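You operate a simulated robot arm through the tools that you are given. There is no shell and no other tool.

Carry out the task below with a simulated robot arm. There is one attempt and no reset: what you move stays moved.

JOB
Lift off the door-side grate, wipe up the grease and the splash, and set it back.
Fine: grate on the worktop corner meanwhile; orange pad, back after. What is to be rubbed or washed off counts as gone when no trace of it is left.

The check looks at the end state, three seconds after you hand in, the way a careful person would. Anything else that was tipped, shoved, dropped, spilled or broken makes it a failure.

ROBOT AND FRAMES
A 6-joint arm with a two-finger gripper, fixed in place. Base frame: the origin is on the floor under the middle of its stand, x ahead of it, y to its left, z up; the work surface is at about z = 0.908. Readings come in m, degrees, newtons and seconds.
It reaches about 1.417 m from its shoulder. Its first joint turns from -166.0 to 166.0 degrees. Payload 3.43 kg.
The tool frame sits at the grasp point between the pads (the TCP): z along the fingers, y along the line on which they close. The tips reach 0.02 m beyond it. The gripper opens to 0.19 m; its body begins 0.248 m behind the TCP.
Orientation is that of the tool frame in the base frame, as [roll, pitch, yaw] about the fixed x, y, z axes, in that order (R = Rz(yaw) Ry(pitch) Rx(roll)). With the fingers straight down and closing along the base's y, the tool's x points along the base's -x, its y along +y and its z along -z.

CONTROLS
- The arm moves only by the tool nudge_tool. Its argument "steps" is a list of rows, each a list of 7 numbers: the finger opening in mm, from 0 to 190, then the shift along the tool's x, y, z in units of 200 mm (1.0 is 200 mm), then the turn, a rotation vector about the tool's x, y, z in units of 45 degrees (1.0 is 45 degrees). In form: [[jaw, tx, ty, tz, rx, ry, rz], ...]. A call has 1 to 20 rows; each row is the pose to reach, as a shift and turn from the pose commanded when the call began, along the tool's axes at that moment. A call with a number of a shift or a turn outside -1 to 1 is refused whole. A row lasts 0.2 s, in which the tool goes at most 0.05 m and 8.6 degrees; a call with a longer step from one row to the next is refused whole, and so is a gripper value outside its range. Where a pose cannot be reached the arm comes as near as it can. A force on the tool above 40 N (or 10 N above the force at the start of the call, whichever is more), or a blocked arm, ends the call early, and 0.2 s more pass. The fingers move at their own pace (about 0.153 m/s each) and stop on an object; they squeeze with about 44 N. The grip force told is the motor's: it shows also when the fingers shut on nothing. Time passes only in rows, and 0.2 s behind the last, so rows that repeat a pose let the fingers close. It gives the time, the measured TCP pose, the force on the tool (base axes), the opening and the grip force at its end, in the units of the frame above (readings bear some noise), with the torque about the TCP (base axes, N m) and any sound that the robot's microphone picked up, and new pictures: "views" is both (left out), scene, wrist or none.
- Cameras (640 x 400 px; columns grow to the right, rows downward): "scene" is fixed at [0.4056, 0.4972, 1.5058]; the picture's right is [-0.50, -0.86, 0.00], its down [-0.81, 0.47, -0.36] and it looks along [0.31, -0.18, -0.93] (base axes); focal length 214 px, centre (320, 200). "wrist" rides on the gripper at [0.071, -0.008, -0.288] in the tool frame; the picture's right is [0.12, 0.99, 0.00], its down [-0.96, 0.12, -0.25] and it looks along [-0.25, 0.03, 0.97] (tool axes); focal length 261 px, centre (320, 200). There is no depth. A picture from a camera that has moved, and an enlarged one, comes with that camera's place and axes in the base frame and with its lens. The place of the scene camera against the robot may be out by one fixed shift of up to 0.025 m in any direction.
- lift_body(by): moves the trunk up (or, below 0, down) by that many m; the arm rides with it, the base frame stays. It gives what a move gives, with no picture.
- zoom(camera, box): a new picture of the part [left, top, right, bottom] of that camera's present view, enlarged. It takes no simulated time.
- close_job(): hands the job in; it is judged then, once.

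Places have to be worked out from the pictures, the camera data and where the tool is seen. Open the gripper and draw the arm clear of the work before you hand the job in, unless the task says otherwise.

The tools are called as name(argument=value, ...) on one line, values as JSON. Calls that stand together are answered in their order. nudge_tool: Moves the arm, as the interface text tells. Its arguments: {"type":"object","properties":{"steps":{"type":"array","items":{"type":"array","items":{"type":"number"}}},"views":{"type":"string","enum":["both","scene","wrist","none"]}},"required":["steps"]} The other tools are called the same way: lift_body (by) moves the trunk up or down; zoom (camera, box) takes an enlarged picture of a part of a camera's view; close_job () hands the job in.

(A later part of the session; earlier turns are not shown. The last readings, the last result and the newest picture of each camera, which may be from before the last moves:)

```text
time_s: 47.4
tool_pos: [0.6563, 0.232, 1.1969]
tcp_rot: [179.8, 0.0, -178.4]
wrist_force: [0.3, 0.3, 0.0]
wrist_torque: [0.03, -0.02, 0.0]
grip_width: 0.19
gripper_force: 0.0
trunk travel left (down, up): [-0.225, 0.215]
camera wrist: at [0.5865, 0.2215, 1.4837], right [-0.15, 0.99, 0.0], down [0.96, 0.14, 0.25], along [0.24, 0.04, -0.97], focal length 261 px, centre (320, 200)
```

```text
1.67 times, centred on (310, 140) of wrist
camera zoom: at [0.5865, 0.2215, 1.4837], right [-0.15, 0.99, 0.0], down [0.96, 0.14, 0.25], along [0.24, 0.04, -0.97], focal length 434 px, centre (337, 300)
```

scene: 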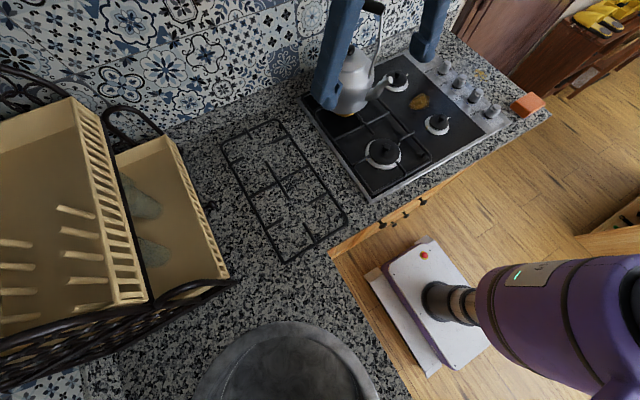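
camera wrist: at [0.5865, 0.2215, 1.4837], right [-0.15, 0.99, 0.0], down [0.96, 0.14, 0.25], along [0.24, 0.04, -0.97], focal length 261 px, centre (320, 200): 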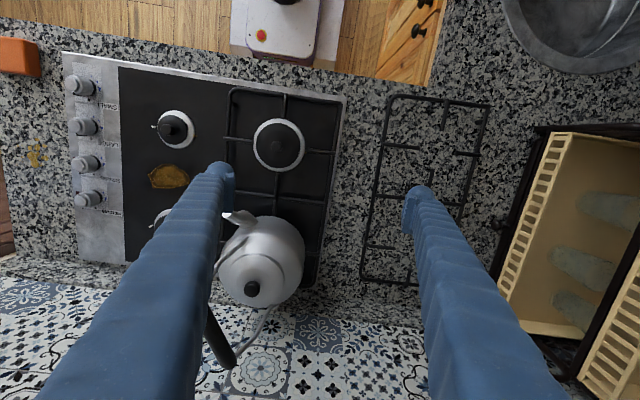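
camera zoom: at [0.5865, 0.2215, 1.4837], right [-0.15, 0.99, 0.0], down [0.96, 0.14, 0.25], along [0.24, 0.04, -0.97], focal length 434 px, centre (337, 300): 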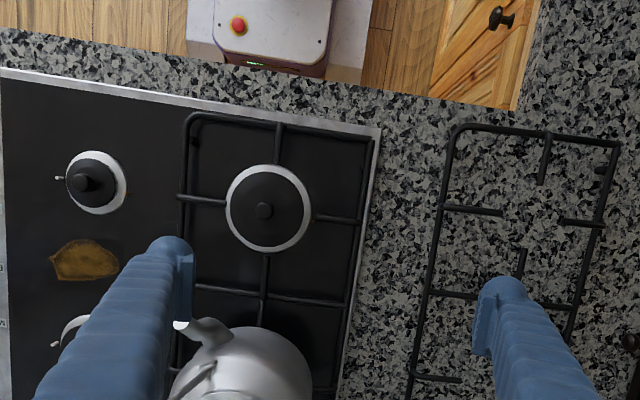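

The left grate's outer bar is at about y 0.26, clear of the kettle's belly, which reaches y≈0.23 at x≥0.76. I'll narrow the jaw, move over the bar at x≈0.71 and descend to just above it.

nudge_tool(steps=[[100, 0, 0, 0, 0, 0, 0.015], [50, 0, 0.05, 0, 0, 0, 0.035], [50, -0.12, 0.1275, 0, 0, 0, 0.035], [50, -0.274, 0.1275, 0.1, 0, 0, 0.035], [50, -0.274, 0.1275, 0.3, 0, 0, 0.035], [50, -0.274, 0.1275, 0.5, 0, 0, 0.035], [50, -0.274, 0.1275, 0.7, 0, 0, 0.035], [50, -0.274, 0.1275, 0.85, 0, 0, 0.035], [50, -0.274, 0.1275, 0.98, 0, 0, 0.035], [50, -0.274, 0.1275, 0.98, 0, 0, 0.035]])

zoom(camera="wrist", box=[200, 100, 440, 260])

zoom(camera="scene", box=[280, 40, 420, 180])

```text
time_s: 49.6
tool_pos: [0.7109, 0.2611, 1.0016]
tcp_rot: [179.8, 0.0, -179.7]
wrist_force: [0.5, -0.3, -0.5]
wrist_torque: [-0.03, 0.01, 0.01]
grip_width: 0.05
gripper_force: 0.0
trunk travel left (down, up): [-0.225, 0.215]
camera wrist: at [0.6395, 0.2513, 1.289], right [-0.12, 0.99, 0.0], down [0.96, 0.12, 0.25], along [0.25, 0.03, -0.97], focal length 261 px, centre (320, 200)
```

scene: 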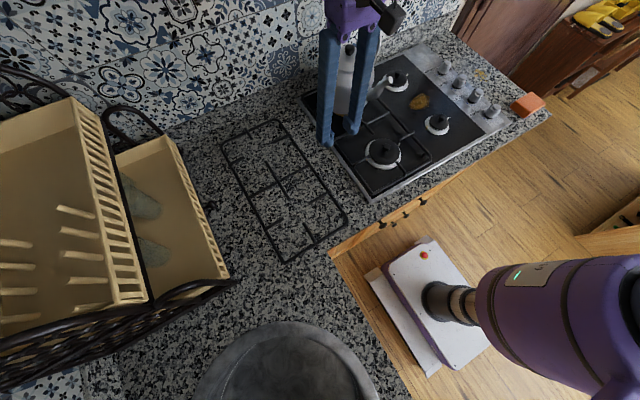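
wrist: 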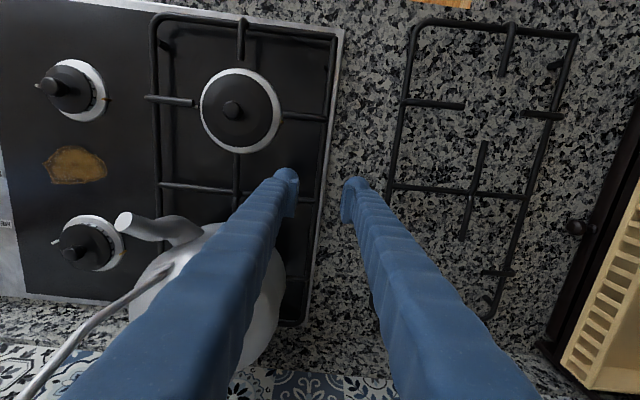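

```text
2.50 times, centred on (320, 180) of wrist
camera zoom: at [0.6395, 0.2513, 1.289], right [-0.12, 0.99, 0.0], down [0.96, 0.12, 0.25], along [0.25, 0.03, -0.97], focal length 652 px, centre (320, 250)
```

zoom: 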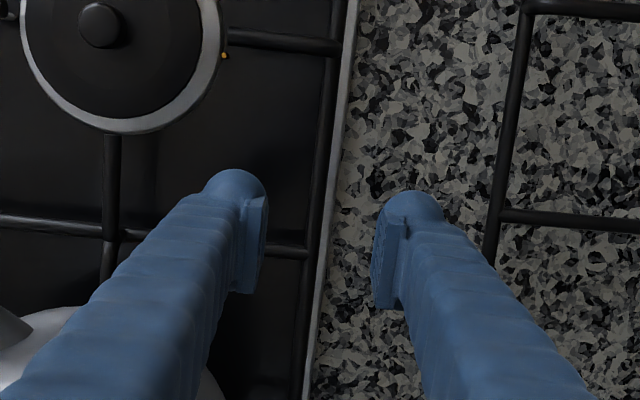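

```text
2.86 times, centred on (350, 110) of scene
camera zoom: at [0.4056, 0.4972, 1.5058], right [-0.5, -0.86, 0.0], down [-0.81, 0.47, -0.36], along [0.31, -0.18, -0.93], focal length 613 px, centre (234, 457)
```

zoom: 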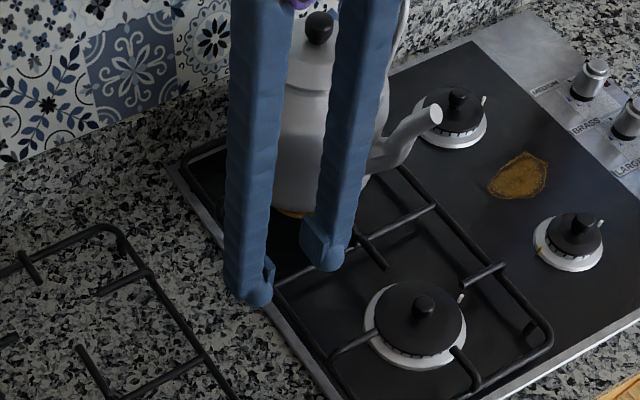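

I'm centred on the bar, but the grate's crossbar joins it just ahead of the fingers. I'll shift 3 cm toward -x for clearance, then descend with the pads either side of the bar.

nudge_tool(steps=[[50, 0.15, 0, 0, 0, 0, 0], [50, 0.15, 0, 0.1, 0, 0, 0], [50, 0.15, 0, 0.2, 0, 0, 0], [50, 0.15, 0, 0.27, 0, 0, 0], [50, 0.15, 0, 0.3, 0, 0, 0], [50, 0.15, 0, 0.3, 0, 0, 0]])

zoom(camera="wrist", box=[200, 100, 440, 260])

zoom(camera="scene", box=[370, 40, 510, 140])

```text
time_s: 51.0
tool_pos: [0.6798, 0.2609, 0.9413]
tcp_rot: [179.8, 0.0, -179.7]
wrist_force: [-0.3, -0.5, -0.2]
wrist_torque: [-0.03, -0.03, -0.01]
grip_width: 0.0499
gripper_force: 0.0
trunk travel left (down, up): [-0.225, 0.215]
camera wrist: at [0.6102, 0.2505, 1.229], right [-0.12, 0.99, 0.0], down [0.96, 0.12, 0.25], along [0.25, 0.03, -0.97], focal length 261 px, centre (320, 200)
```

scene: 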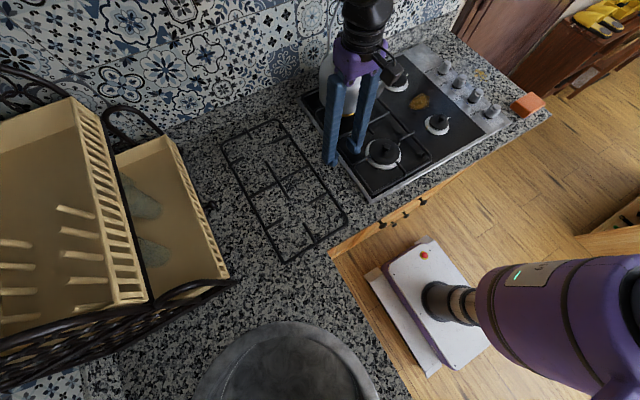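
wrist: 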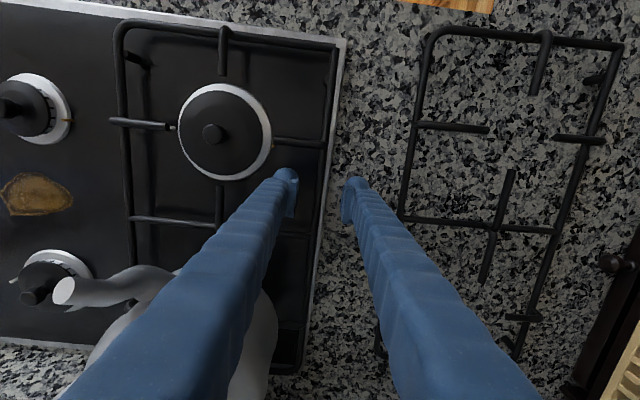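

```text
2.50 times, centred on (320, 180) of wrist
camera zoom: at [0.6102, 0.2505, 1.229], right [-0.12, 0.99, 0.0], down [0.96, 0.12, 0.25], along [0.25, 0.03, -0.97], focal length 652 px, centre (320, 250)
```

zoom: 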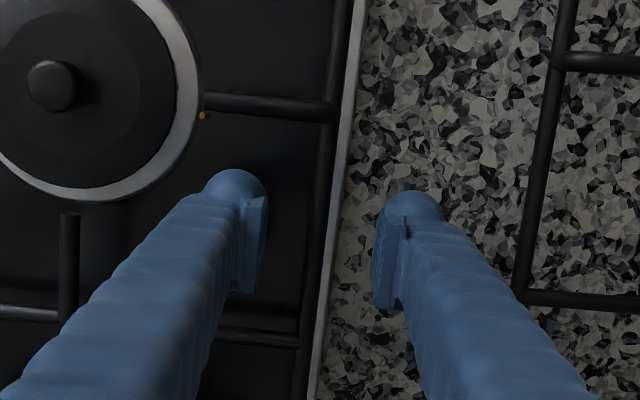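

```text
4.00 times, centred on (440, 90) of scene
camera zoom: at [0.4056, 0.4972, 1.5058], right [-0.5, -0.86, 0.0], down [-0.81, 0.47, -0.36], along [0.31, -0.18, -0.93], focal length 858 px, centre (-160, 640)
```

zoom: 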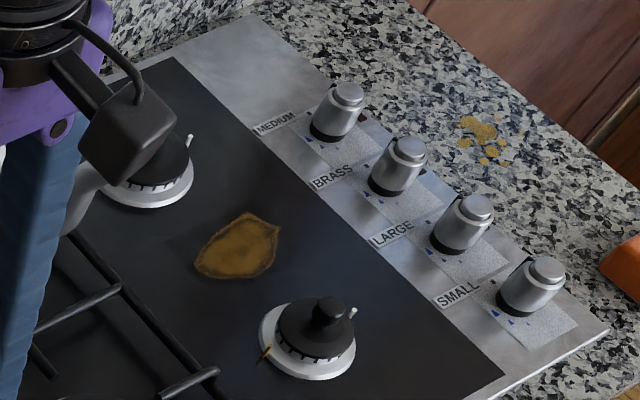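

The bar is centred between the pads and clear of the crossbar. I'll close on it and draw it 8.5 mm toward -y in small steps.

nudge_tool(steps=[[30, 0, 0, 0, 0, 0, 0], [15, 0, 0, 0, 0, 0, 0], [0, 0, 0, 0, 0, 0, 0], [0, 0, 0, 0, 0, 0, 0]], views="none")

nudge_tool(steps=[[0, 0, -0.006, 0, 0, 0, 0], [0, 0, -0.012, 0, 0, 0, 0], [0, 0, -0.018, 0, 0, 0, 0], [0, 0, -0.024, 0, 0, 0, 0], [0, 0, -0.03, 0, 0, 0, 0], [0, 0, -0.036, 0, 0, 0, 0], [0, 0, -0.0425, 0, 0, 0, 0], [0, 0, -0.0425, 0, 0, 0, 0]])

```text
time_s: 52.0
tool_pos: [0.6816, 0.259, 0.9415]
tcp_rot: [179.8, 0.1, -179.9]
wrist_force: [1.4, -6.5, 0.0]
wrist_torque: [-0.09, 0.02, 0.13]
grip_width: 0.0077
gripper_force: 41.4
trunk travel left (down, up): [-0.225, 0.215]
```

```text
time_s: 53.8
tool_pos: [0.6806, 0.2525, 0.9425]
tcp_rot: [179.8, 0.1, -179.8]
wrist_force: [-2.6, 15.5, 13.9]
wrist_torque: [0.12, 0.03, 0.62]
grip_width: 0.0082
gripper_force: 42.2
trunk travel left (down, up): [-0.225, 0.215]
camera wrist: at [0.6103, 0.2434, 1.2287], right [-0.12, 0.99, 0.0], down [0.96, 0.12, 0.25], along [0.25, 0.03, -0.97], focal length 261 px, centre (320, 200)
```

scene: 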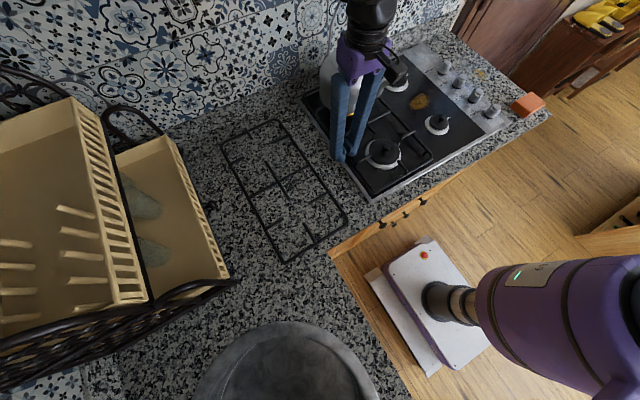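
wrist: 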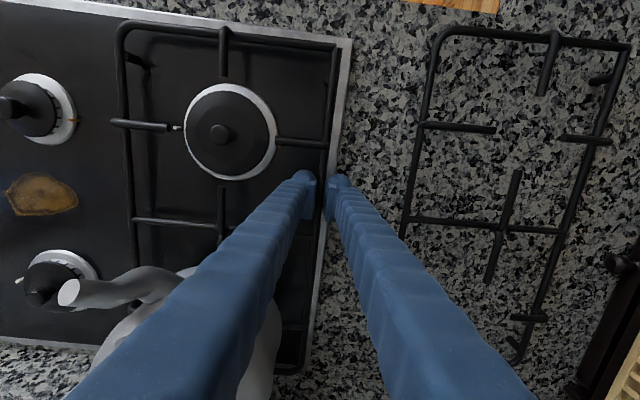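

It took about 15 N and moved roughly 6.5 mm. I'll open, rise clear and compare the spout position with the original crop.

nudge_tool(steps=[[10, 0, 0, 0, 0, 0, 0], [20, 0, 0, 0, 0, 0, 0], [40, 0, 0, 0, 0, 0, 0], [50, 0, 0, -0.05, 0, 0, 0], [50, 0, 0, -0.25, 0, 0, 0], [50, 0.1, 0, -0.48, 0, 0, 0], [50, 0.25, 0.1, -0.65, 0, 0, 0], [50, 0.4, 0.25, -0.75, 0, 0, 0], [50, 0.5, 0.4, -0.85, 0, 0, 0], [50, 0.5, 0.5, -0.95, 0, 0, 0]])

zoom(camera="scene", box=[370, 40, 510, 140])

zoom(camera="scene", box=[290, 30, 560, 200])

```text
refused: row 6 steps farther than a row can; nothing moved
```

```text
4.00 times, centred on (440, 90) of scene
camera zoom: at [0.4056, 0.4972, 1.5058], right [-0.5, -0.86, 0.0], down [-0.81, 0.47, -0.36], along [0.31, -0.18, -0.93], focal length 858 px, centre (-160, 640)
```

zoom: 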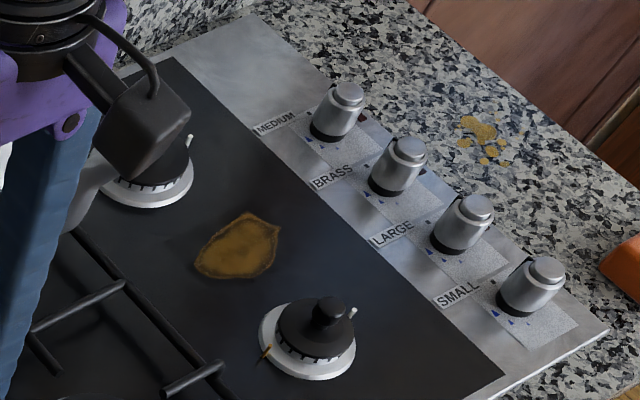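

```text
2.35 times, centred on (425, 115) of scene
camera zoom: at [0.4056, 0.4972, 1.5058], right [-0.5, -0.86, 0.0], down [-0.81, 0.47, -0.36], along [0.31, -0.18, -0.93], focal length 505 px, centre (73, 400)
```

zoom: 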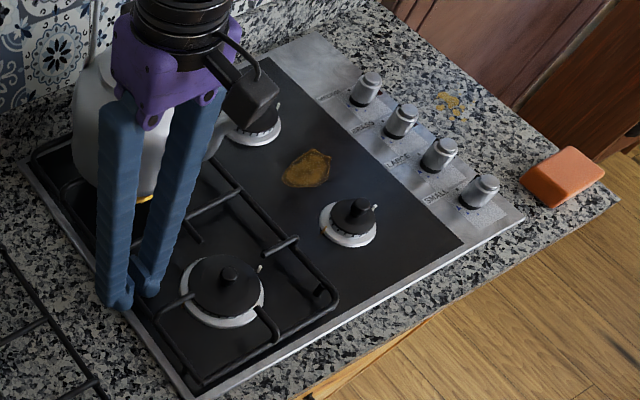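

A row was too long, so I'll redo the release and retreat with shorter steps.

nudge_tool(steps=[[10, 0, 0, 0, 0, 0, 0], [20, 0, 0, 0, 0, 0, 0], [40, 0, 0, 0, 0, 0, 0], [50, 0, 0, -0.05, 0, 0, 0], [50, 0, 0, -0.25, 0, 0, 0], [50, 0, 0, -0.48, 0, 0, 0], [50, 0.1, 0.05, -0.65, 0, 0, 0], [50, 0.25, 0.15, -0.75, 0, 0, 0], [50, 0.4, 0.25, -0.85, 0, 0, 0], [50, 0.5, 0.4, -0.95, 0, 0, 0]])

zoom(camera="scene", box=[370, 40, 510, 140])

zoom(camera="scene", box=[290, 30, 560, 200])

```text
time_s: 56.0
tool_pos: [0.5813, 0.3289, 1.134]
tcp_rot: [179.8, 0.1, -179.9]
wrist_force: [-0.1, -0.4, 0.3]
wrist_torque: [0.06, -0.06, 0.0]
grip_width: 0.0502
gripper_force: 0.1
trunk travel left (down, up): [-0.225, 0.215]
camera wrist: at [0.5102, 0.3196, 1.421], right [-0.12, 0.99, 0.0], down [0.96, 0.12, 0.25], along [0.25, 0.03, -0.97], focal length 261 px, centre (320, 200)
```

scene: 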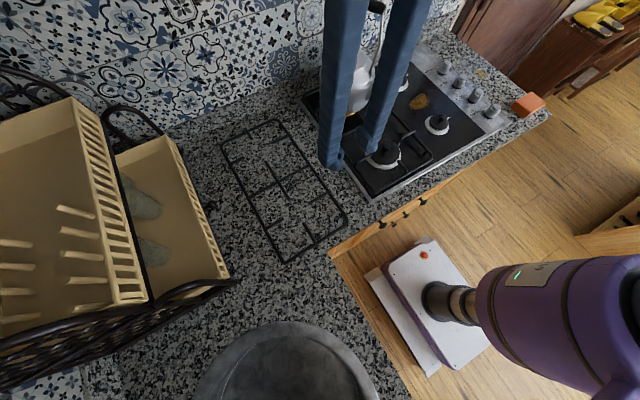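
wrist: 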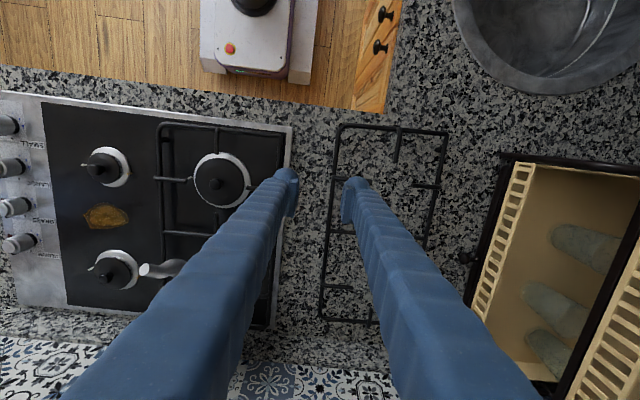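

```text
4.00 times, centred on (440, 90) of scene
camera zoom: at [0.4056, 0.4972, 1.5058], right [-0.5, -0.86, 0.0], down [-0.81, 0.47, -0.36], along [0.31, -0.18, -0.93], focal length 858 px, centre (-160, 640)
```

zoom: 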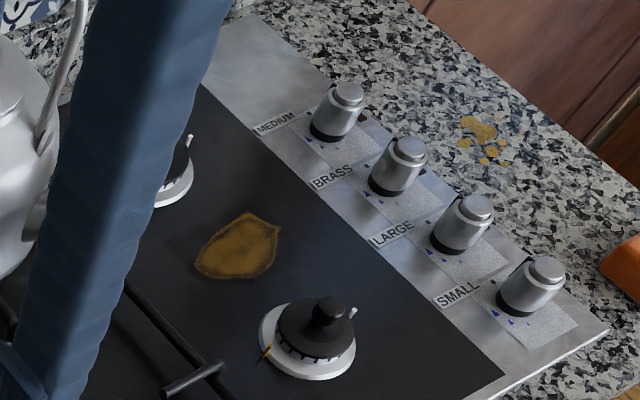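

```text
2.35 times, centred on (425, 115) of scene
camera zoom: at [0.4056, 0.4972, 1.5058], right [-0.5, -0.86, 0.0], down [-0.81, 0.47, -0.36], along [0.31, -0.18, -0.93], focal length 505 px, centre (73, 400)
```

zoom: 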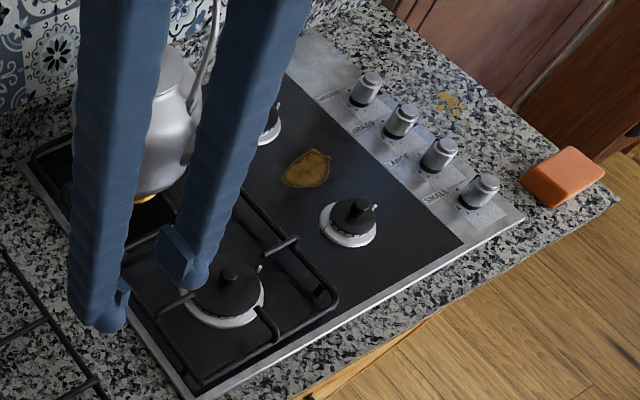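

The gripper is hiding the kettle, so I'll carry the arm across in front toward the pad side, which clears the view too.

nudge_tool(steps=[[50, 0, -0.15, -0.1, 0, 0, 0], [50, 0, -0.35, -0.2, 0, 0, 0], [50, 0, -0.57, -0.3, 0, 0, 0], [50, 0, -0.79, -0.3, 0, 0, 0], [50, 0, -1.0, -0.3, 0, 0, 0]], views="none")

nudge_tool(steps=[[50, 0, -0.2, 0, 0, 0, 0], [50, 0, -0.43, 0, 0, 0, 0], [50, 0, -0.66, 0, 0, 0, 0], [50, 0, -0.88, 0, 0, 0, 0], [50, 0, -1.0, 0, 0, 0, 0]], views="none")

nudge_tool(steps=[[50, 0, -0.2, 0, 0, 0, 0], [50, 0, -0.43, 0, 0, 0, 0], [50, 0, -0.66, 0, 0, 0, 0], [50, 0, -0.88, 0, 0, 0, 0], [50, 0, -1.0, 0, 0, 0, 0], [50, 0, -1.0, 0, 0, 0, 0]])

zoom(camera="scene", box=[370, 40, 510, 140])

zoom(camera="scene", box=[290, 30, 560, 200])

```text
time_s: 57.2
tool_pos: [0.5811, 0.1326, 1.1922]
tcp_rot: [179.8, 0.1, -179.7]
wrist_force: [0.4, 0.1, -0.4]
wrist_torque: [0.04, 0.0, 0.02]
grip_width: 0.0495
gripper_force: 0.0
trunk travel left (down, up): [-0.225, 0.215]
```

```text
time_s: 58.4
tool_pos: [0.5819, -0.0705, 1.1909]
tcp_rot: [179.7, 0.0, -179.8]
wrist_force: [0.3, 0.1, -0.9]
wrist_torque: [0.08, 0.02, -0.01]
grip_width: 0.0501
gripper_force: 0.1
trunk travel left (down, up): [-0.225, 0.215]
```

```text
time_s: 59.8
tool_pos: [0.5824, -0.2687, 1.1874]
tcp_rot: [179.8, 0.0, -179.7]
wrist_force: [-0.4, 0.7, 0.6]
wrist_torque: [0.01, -0.03, 0.0]
grip_width: 0.0498
gripper_force: 0.1
trunk travel left (down, up): [-0.225, 0.215]
camera wrist: at [0.513, -0.2782, 1.475], right [-0.12, 0.99, 0.0], down [0.96, 0.12, 0.25], along [0.25, 0.03, -0.97], focal length 261 px, centre (320, 200)
```

scene: 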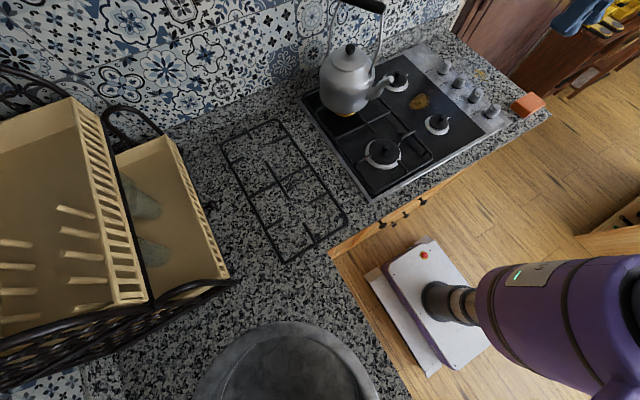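
wrist: 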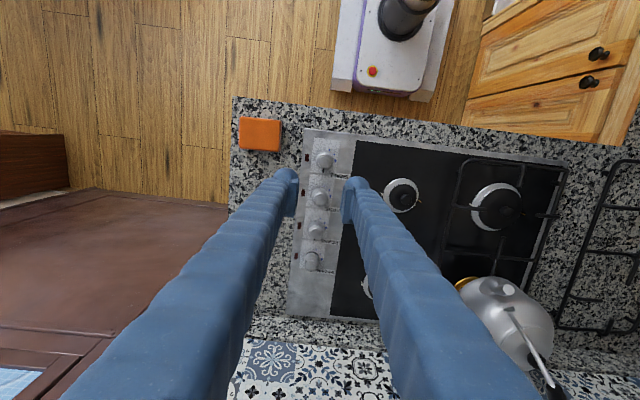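

```text
4.00 times, centred on (440, 90) of scene
camera zoom: at [0.4056, 0.4972, 1.5058], right [-0.5, -0.86, 0.0], down [-0.81, 0.47, -0.36], along [0.31, -0.18, -0.93], focal length 858 px, centre (-160, 640)
```

zoom: 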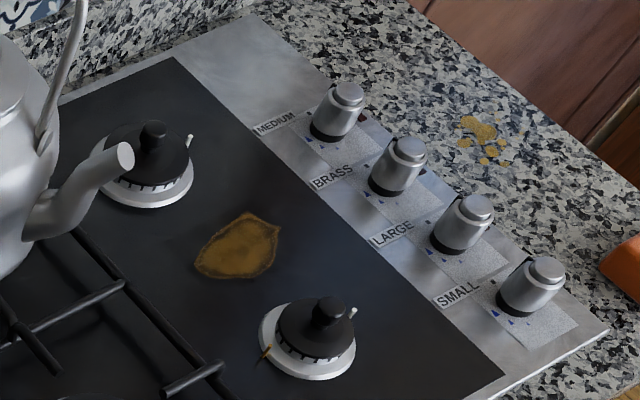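

```text
2.35 times, centred on (425, 115) of scene
camera zoom: at [0.4056, 0.4972, 1.5058], right [-0.5, -0.86, 0.0], down [-0.81, 0.47, -0.36], along [0.31, -0.18, -0.93], focal length 505 px, centre (73, 400)
```

zoom: 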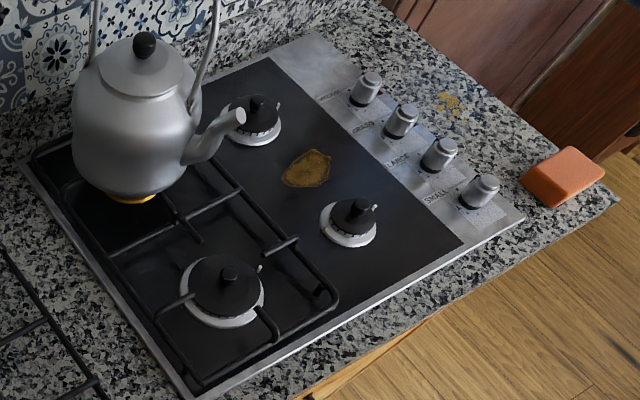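

The front of the left grate is nearly back, but the kettle end has moved only about a quarter of the way, so the grate turned slightly. I'll measure its angle against the hob edge in the wrist view.

zoom(camera="wrist", box=[430, 130, 610, 380])

zoom(camera="scene", box=[300, 80, 450, 205])

```text
1.60 times, centred on (520, 255) of wrist
camera zoom: at [0.513, -0.2782, 1.475], right [-0.12, 0.99, 0.0], down [0.96, 0.12, 0.25], along [0.25, 0.03, -0.97], focal length 417 px, centre (0, 112)
```

zoom: 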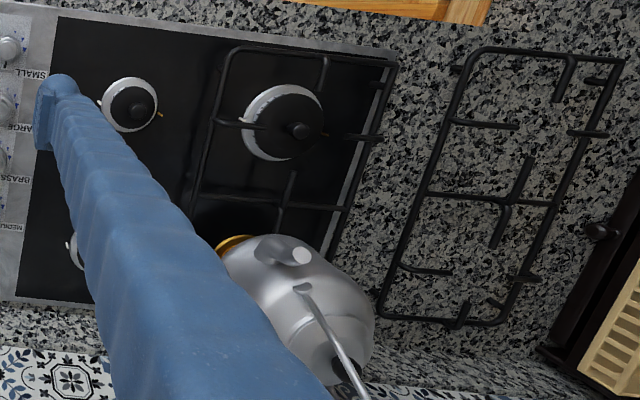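

```text
3.20 times, centred on (375, 142) of scene
camera zoom: at [0.4056, 0.4972, 1.5058], right [-0.5, -0.86, 0.0], down [-0.81, 0.47, -0.36], along [0.31, -0.18, -0.93], focal length 686 px, centre (144, 384)
```

zoom: 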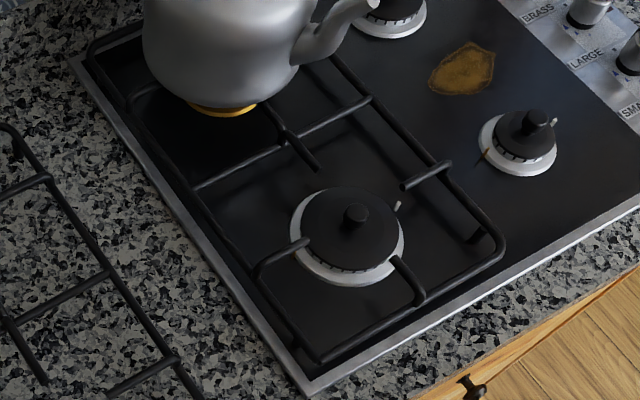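

zoom(camera="scene", box=[360, 30, 480, 130])

zoom(camera="scene", box=[380, 50, 460, 120])

zoom(camera="scene", box=[370, 0, 530, 130])

```text
4.00 times, centred on (420, 80) of scene
camera zoom: at [0.4056, 0.4972, 1.5058], right [-0.5, -0.86, 0.0], down [-0.81, 0.47, -0.36], along [0.31, -0.18, -0.93], focal length 858 px, centre (-80, 680)
```

zoom: 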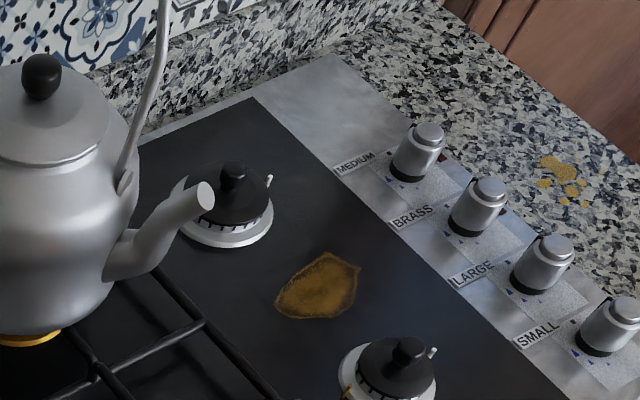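

```text
5.71 times, centred on (420, 85) of scene
camera zoom: at [0.4056, 0.4972, 1.5058], right [-0.5, -0.86, 0.0], down [-0.81, 0.47, -0.36], along [0.31, -0.18, -0.93], focal length 1226 px, centre (-251, 857)
```

zoom: 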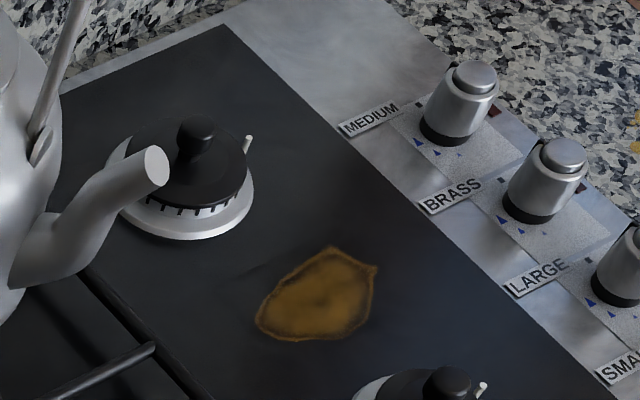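

```text
3.08 times, centred on (450, 65) of scene
camera zoom: at [0.4056, 0.4972, 1.5058], right [-0.5, -0.86, 0.0], down [-0.81, 0.47, -0.36], along [0.31, -0.18, -0.93], focal length 660 px, centre (-80, 615)
```

zoom: 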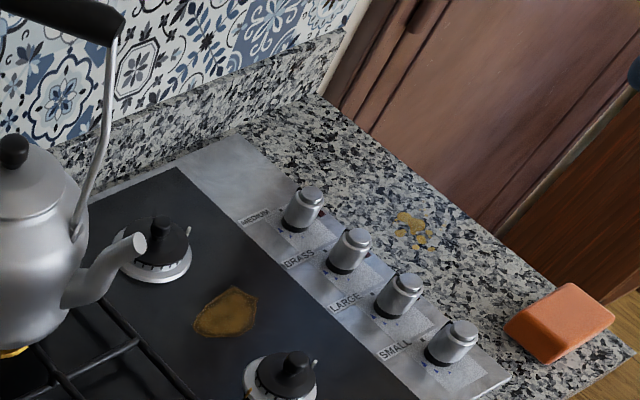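

The kettle and left grate are still about 5 mm off, with no rotation; I'll correct that on the way back to the parked grate. The wiping comes first, so I'll zoom on the pad to locate it.

zoom(camera="wrist", box=[220, 90, 350, 190])

zoom(camera="scene", box=[490, 60, 570, 130])

```text
4.00 times, centred on (285, 140) of wrist
camera zoom: at [0.513, -0.2782, 1.475], right [-0.12, 0.99, 0.0], down [0.96, 0.12, 0.25], along [0.25, 0.03, -0.97], focal length 1043 px, centre (460, 440)
```

zoom: 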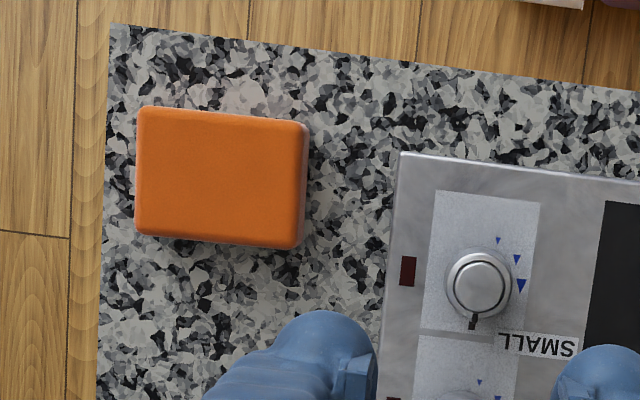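

```text
5.71 times, centred on (530, 95) of scene
camera zoom: at [0.4056, 0.4972, 1.5058], right [-0.5, -0.86, 0.0], down [-0.81, 0.47, -0.36], along [0.31, -0.18, -0.93], focal length 1226 px, centre (-880, 800)
```

zoom: 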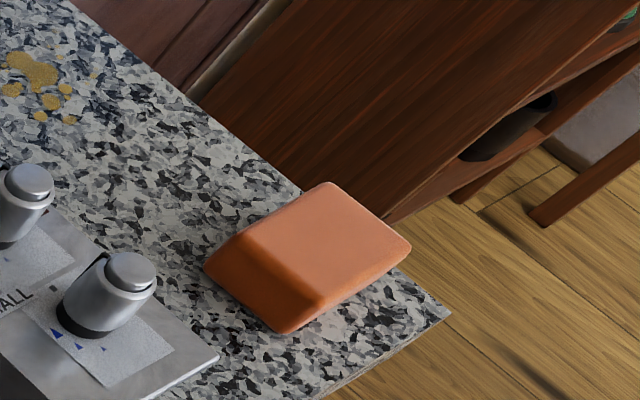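

The pad is centred near (0.532, -0.396), about 61 × 81 mm and 28 mm high, turned about 2°. I'll move above it with the jaw open 120 mm and check alignment.

nudge_tool(steps=[[80, 0.05, -0.2, 0, 0, 0, -0.01], [100, 0.12, -0.4, 0.05, 0, 0, -0.02], [120, 0.2, -0.58, 0.15, 0, 0, -0.03], [120, 0.252, -0.6365, 0.35, 0, 0, -0.04], [120, 0.252, -0.6365, 0.55, 0, 0, -0.04], [120, 0.252, -0.6365, 0.75, 0, 0, -0.04], [120, 0.252, -0.6365, 0.9, 0, 0, -0.04], [120, 0.252, -0.6365, 0.9, 0, 0, -0.04]])

zoom(camera="wrist", box=[200, 100, 440, 250])

```text
time_s: 61.6
tool_pos: [0.5322, -0.3978, 1.0088]
tcp_rot: [179.9, -0.1, -178.1]
wrist_force: [0.5, -0.6, 0.5]
wrist_torque: [-0.01, 0.0, 0.01]
grip_width: 0.12
gripper_force: 0.1
trunk travel left (down, up): [-0.225, 0.215]
camera wrist: at [0.4624, -0.4086, 1.2966], right [-0.15, 0.99, 0.0], down [0.96, 0.15, 0.25], along [0.24, 0.04, -0.97], focal length 261 px, centre (320, 200)
```

scene: 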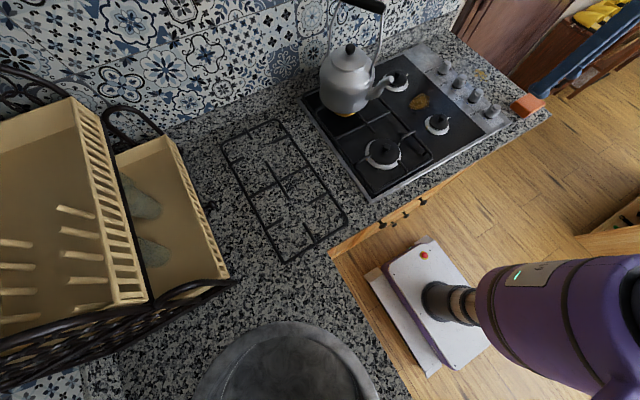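
wrist: 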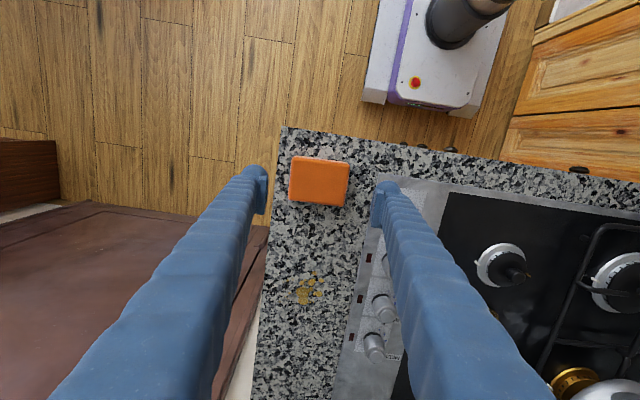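

```text
2.67 times, centred on (320, 175) of wrist
camera zoom: at [0.4624, -0.4086, 1.2966], right [-0.15, 0.99, 0.0], down [0.96, 0.15, 0.25], along [0.24, 0.04, -0.97], focal length 695 px, centre (320, 267)
```

zoom: 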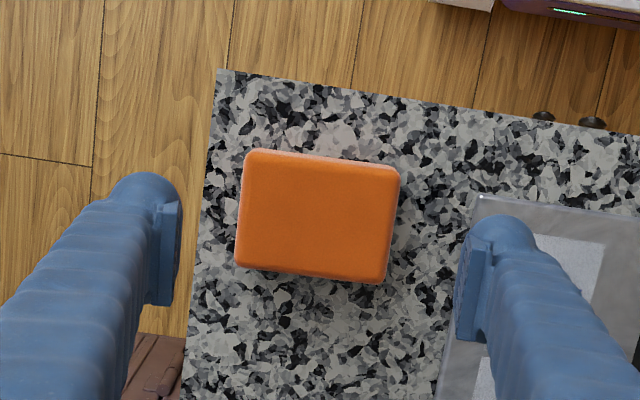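

The pad is centred in the jaw and square to it. I'll shift 5 mm toward -x, narrow to 100 mm and descend to z≈0.938.

nudge_tool(steps=[[100, 0.025, 0, 0.08, 0, 0, 0], [100, 0.025, 0, 0.18, 0, 0, 0], [100, 0.025, 0, 0.27, 0, 0, 0], [100, 0.025, 0, 0.33, 0, 0, 0], [100, 0.025, 0, 0.353, 0, 0, 0], [100, 0.025, 0, 0.353, 0, 0, 0]])

zoom(camera="wrist", box=[200, 100, 440, 250])

zoom(camera="scene", box=[490, 60, 570, 130])

```text
time_s: 63.0
tool_pos: [0.528, -0.3955, 0.9388]
tcp_rot: [179.8, 0.0, -178.1]
wrist_force: [0.1, 0.5, -0.9]
wrist_torque: [0.0, 0.01, -0.01]
grip_width: 0.1
gripper_force: 0.1
trunk travel left (down, up): [-0.225, 0.215]
camera wrist: at [0.4579, -0.4084, 1.2262], right [-0.15, 0.99, 0.0], down [0.96, 0.15, 0.25], along [0.24, 0.04, -0.97], focal length 261 px, centre (320, 200)
```

scene: 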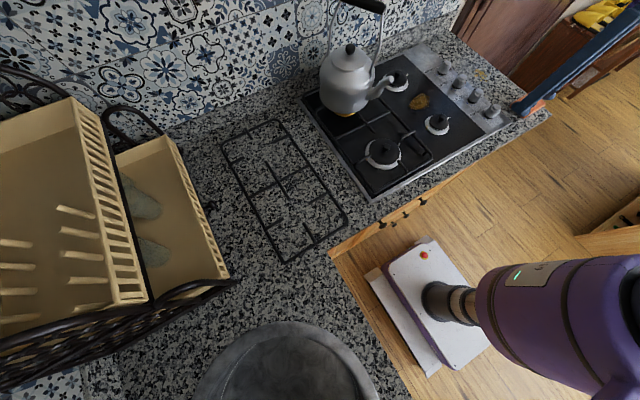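
wrist: 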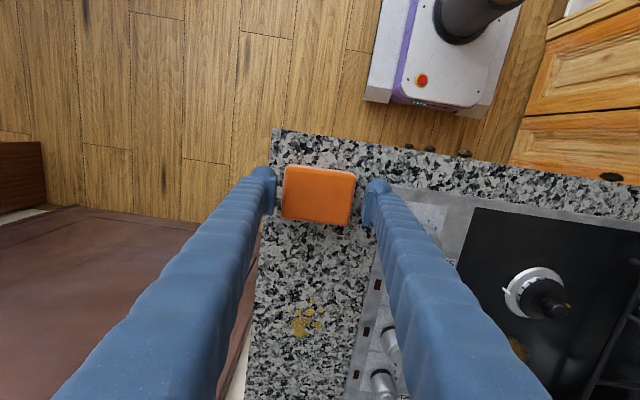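

```text
2.67 times, centred on (320, 175) of wrist
camera zoom: at [0.4579, -0.4084, 1.2262], right [-0.15, 0.99, 0.0], down [0.96, 0.15, 0.25], along [0.24, 0.04, -0.97], focal length 695 px, centre (320, 267)
```

zoom: 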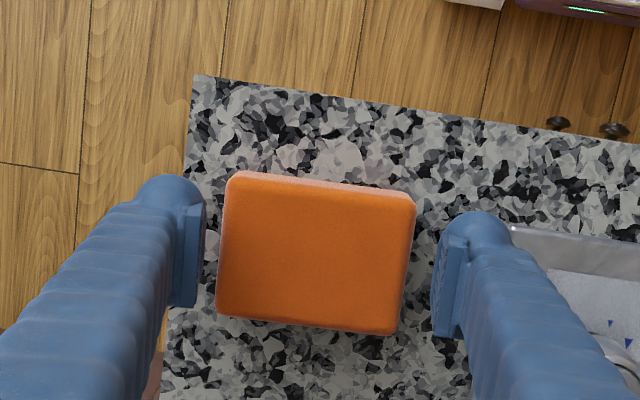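

```text
5.71 times, centred on (530, 95) of scene
camera zoom: at [0.4056, 0.4972, 1.5058], right [-0.5, -0.86, 0.0], down [-0.81, 0.47, -0.36], along [0.31, -0.18, -0.93], focal length 1226 px, centre (-880, 800)
```

zoom: 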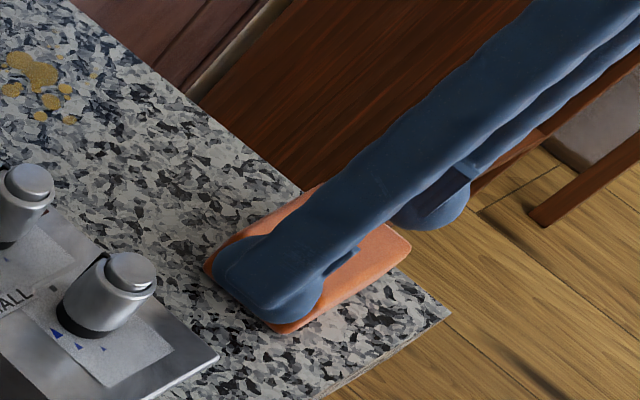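

The pad sits between the fingers with even gaps. I'll close on it and note this pose (0.528, -0.3955, 0.9388) for putting it back.

nudge_tool(steps=[[90, 0, 0, 0, 0, 0, 0], [84, 0, 0, 0, 0, 0, 0], [78, 0, 0, 0, 0, 0, 0], [70, 0, 0, 0, 0, 0, 0], [60, 0, 0, 0, 0, 0, 0], [60, 0, 0, 0, 0, 0, 0]], views="wrist")

```text
time_s: 63.8
tool_pos: [0.5292, -0.3956, 0.9498]
tcp_rot: [-179.7, 0.8, -178.0]
wrist_force: [-2.8, 15.0, 74.9]
wrist_torque: [-1.65, 0.07, -0.16]
grip_width: 0.0357
gripper_force: 17.9
trunk travel left (down, up): [-0.225, 0.215]
stopped in row 4: the force on the tool passed its limit at 51 N (the readings are from after the stop); the commanded pose is now the measured one
camera wrist: at [0.4563, -0.4052, 1.2357], right [-0.15, 0.99, -0.01], down [0.95, 0.15, 0.26], along [0.26, 0.03, -0.97], focal length 261 px, centre (320, 200)
```

wrist: 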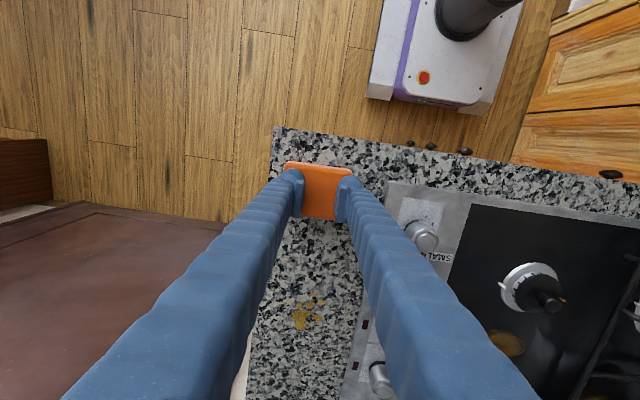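

The fingers rode up and are pressing down on the pad's top instead of clamping its sides. I'll lift a little to release that force, then open and look.

nudge_tool(steps=[[40, 0, 0, -0.05, 0, 0, 0], [40, 0, 0, -0.15, 0, 0, 0], [60, 0, 0, -0.3, 0, 0, 0], [100, 0, 0, -0.4, 0, 0, 0], [120, 0, 0, -0.4, 0, 0, 0]])

zoom(camera="wrist", box=[200, 100, 440, 250])

zoom(camera="scene", box=[490, 60, 570, 130])

```text
time_s: 65.0
tool_pos: [0.529, -0.397, 1.0217]
tcp_rot: [179.9, 0.2, -178.1]
wrist_force: [-0.7, -0.2, 0.3]
wrist_torque: [-0.01, 0.0, 0.0]
grip_width: 0.1203
gripper_force: 0.0
trunk travel left (down, up): [-0.225, 0.215]
camera wrist: at [0.457, -0.4092, 1.3086], right [-0.15, 0.99, 0.0], down [0.96, 0.15, 0.25], along [0.25, 0.04, -0.97], focal length 261 px, centre (320, 200)
```

scene: 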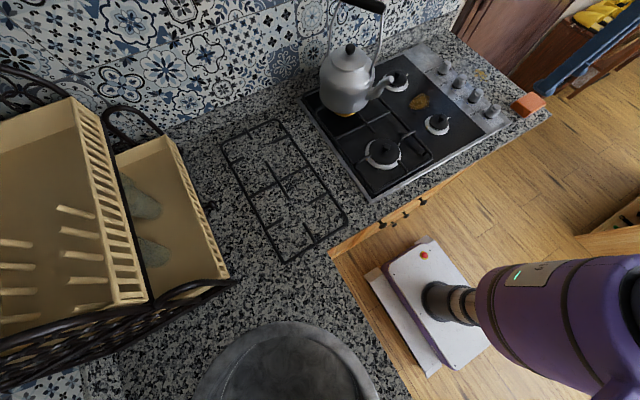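
wrist: 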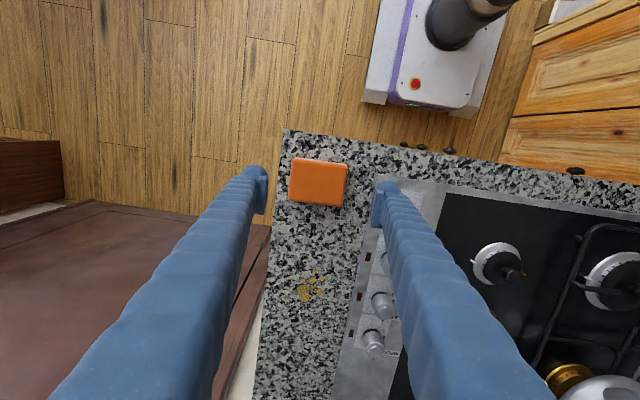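

```text
2.67 times, centred on (320, 175) of wrist
camera zoom: at [0.457, -0.4092, 1.3086], right [-0.15, 0.99, 0.0], down [0.96, 0.15, 0.25], along [0.25, 0.04, -0.97], focal length 695 px, centre (320, 267)
```

zoom: 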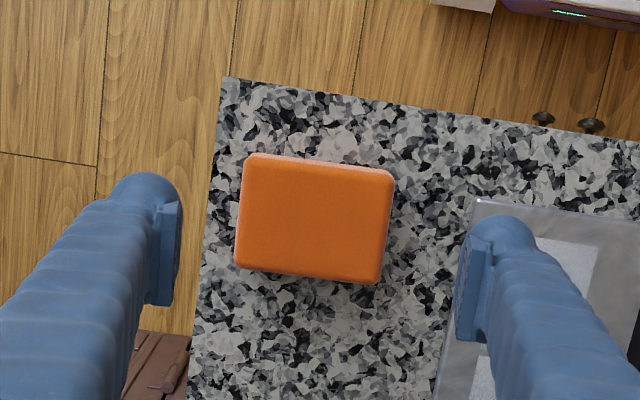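

```text
5.71 times, centred on (530, 95) of scene
camera zoom: at [0.4056, 0.4972, 1.5058], right [-0.5, -0.86, 0.0], down [-0.81, 0.47, -0.36], along [0.31, -0.18, -0.93], focal length 1226 px, centre (-880, 800)
```

zoom: 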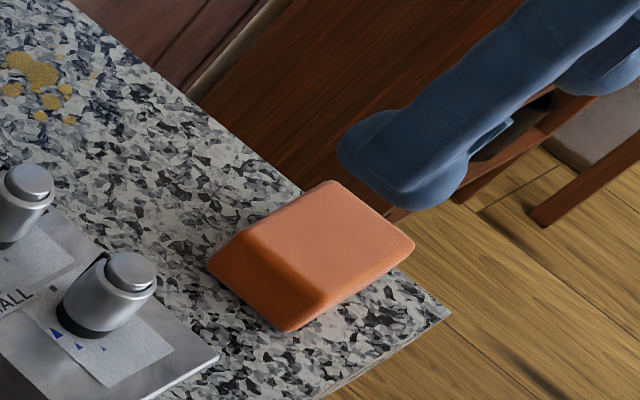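

The pad is undisturbed but thinner than I thought: its top triangulates to z≈0.922, so it is about 15 mm thick. I need the fingertips almost on the worktop, so I'll recentre (-3 mm in y) and lower gently until I feel it.

nudge_tool(steps=[[100, 0, -0.015, 0.12, 0, 0, 0], [100, 0, -0.015, 0.26, 0, 0, 0], [100, 0, -0.015, 0.36, 0, 0, 0], [100, 0, -0.015, 0.42, 0, 0, 0], [100, 0, -0.015, 0.44, 0, 0, 0], [100, 0, -0.015, 0.44, 0, 0, 0]], views="none")

nudge_tool(steps=[[100, 0, 0, 0.01, 0, 0, 0], [100, 0, 0, 0.02, 0, 0, 0], [100, 0, 0, 0.02, 0, 0, 0]], views="wrist")

zoom(camera="wrist", box=[200, 100, 440, 250])

zoom(camera="scene", box=[490, 60, 570, 130])

```text
time_s: 66.4
tool_pos: [0.5311, -0.4006, 0.9345]
tcp_rot: [-179.9, 0.3, -178.0]
wrist_force: [0.1, -1.3, -0.4]
wrist_torque: [0.03, -0.01, 0.02]
grip_width: 0.0997
gripper_force: 0.1
trunk travel left (down, up): [-0.225, 0.215]
```

```text
time_s: 67.2
tool_pos: [0.5313, -0.4014, 0.9313]
tcp_rot: [179.9, 0.4, -178.0]
wrist_force: [0.3, 1.0, -0.1]
wrist_torque: [-0.03, 0.0, 0.0]
grip_width: 0.1
gripper_force: 0.0
trunk travel left (down, up): [-0.225, 0.215]
camera wrist: at [0.4595, -0.4119, 1.2171], right [-0.15, 0.99, 0.0], down [0.96, 0.15, 0.25], along [0.25, 0.04, -0.97], focal length 261 px, centre (320, 200)
```

wrist: 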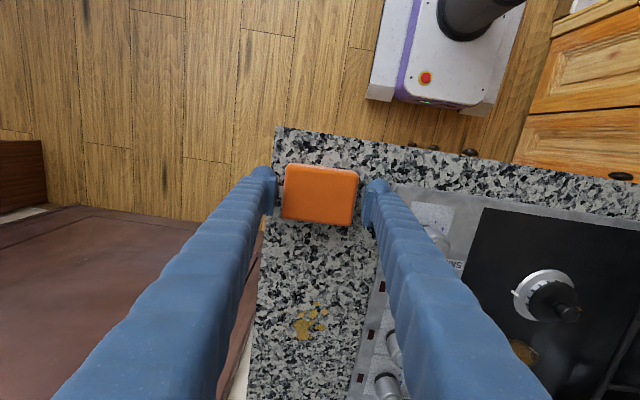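

```text
2.67 times, centred on (320, 175) of wrist
camera zoom: at [0.4595, -0.4119, 1.2171], right [-0.15, 0.99, 0.0], down [0.96, 0.15, 0.25], along [0.25, 0.04, -0.97], focal length 695 px, centre (320, 267)
```

zoom: 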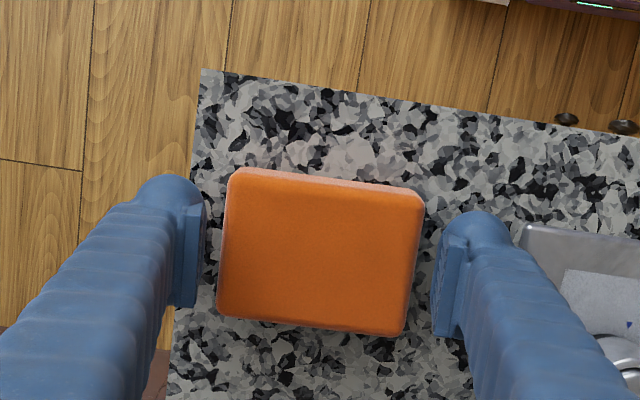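

```text
5.71 times, centred on (530, 95) of scene
camera zoom: at [0.4056, 0.4972, 1.5058], right [-0.5, -0.86, 0.0], down [-0.81, 0.47, -0.36], along [0.31, -0.18, -0.93], focal length 1226 px, centre (-880, 800)
```

zoom: 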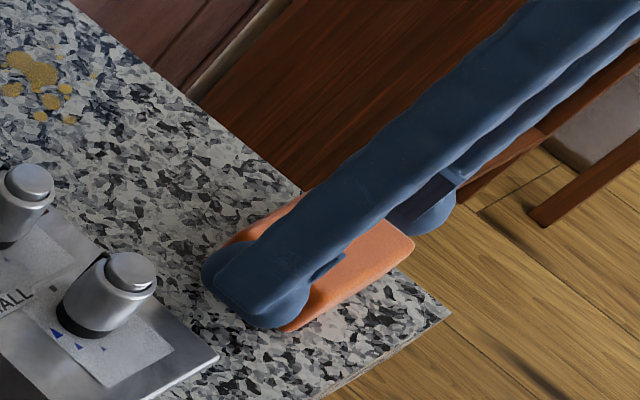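

No contact yet, with the tips about 3 mm above the worktop. I'll go 1.6 mm lower, then close slowly.

nudge_tool(steps=[[100, 0, 0, 0.008, 0, 0, 0], [92, 0, 0, 0.008, 0, 0, 0], [86, 0, 0, 0.008, 0, 0, 0], [83, 0, 0, 0.008, 0, 0, 0]], views="none")

nudge_tool(steps=[[81, 0, 0, 0, 0, 0, 0], [79, 0, 0, 0, 0, 0, 0], [77, 0, 0, 0, 0, 0, 0]], views="wrist")

zoom(camera="wrist", box=[200, 100, 440, 250])

```text
time_s: 68.2
tool_pos: [0.5308, -0.4006, 0.9293]
tcp_rot: [-180.0, 0.3, -178.0]
wrist_force: [-0.2, 0.5, -0.6]
wrist_torque: [0.02, -0.02, -0.03]
grip_width: 0.084
gripper_force: 11.3
trunk travel left (down, up): [-0.225, 0.215]
```

```text
time_s: 69.0
tool_pos: [0.53, -0.4009, 0.9289]
tcp_rot: [-180.0, 0.2, -178.0]
wrist_force: [0.6, -0.2, 0.0]
wrist_torque: [-0.03, 0.02, 0.01]
grip_width: 0.0831
gripper_force: 43.8
trunk travel left (down, up): [-0.225, 0.215]
camera wrist: at [0.4593, -0.4116, 1.2157], right [-0.15, 0.99, 0.0], down [0.96, 0.15, 0.25], along [0.25, 0.04, -0.97], focal length 261 px, centre (320, 200)
```

wrist: 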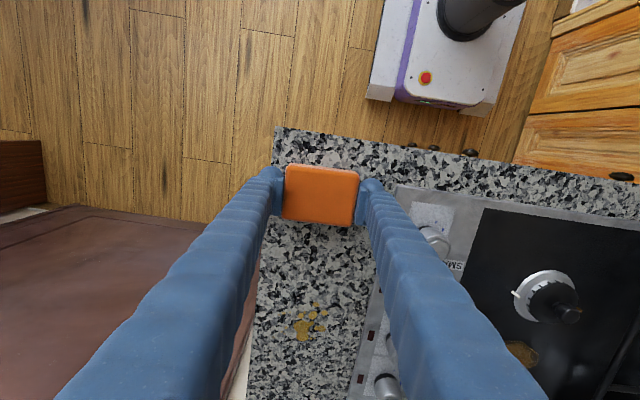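

```text
2.67 times, centred on (320, 175) of wrist
camera zoom: at [0.4593, -0.4116, 1.2157], right [-0.15, 0.99, 0.0], down [0.96, 0.15, 0.25], along [0.25, 0.04, -0.97], focal length 695 px, centre (320, 267)
```

zoom: 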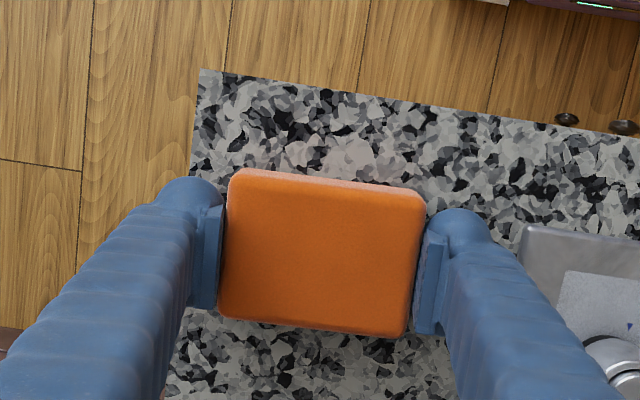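

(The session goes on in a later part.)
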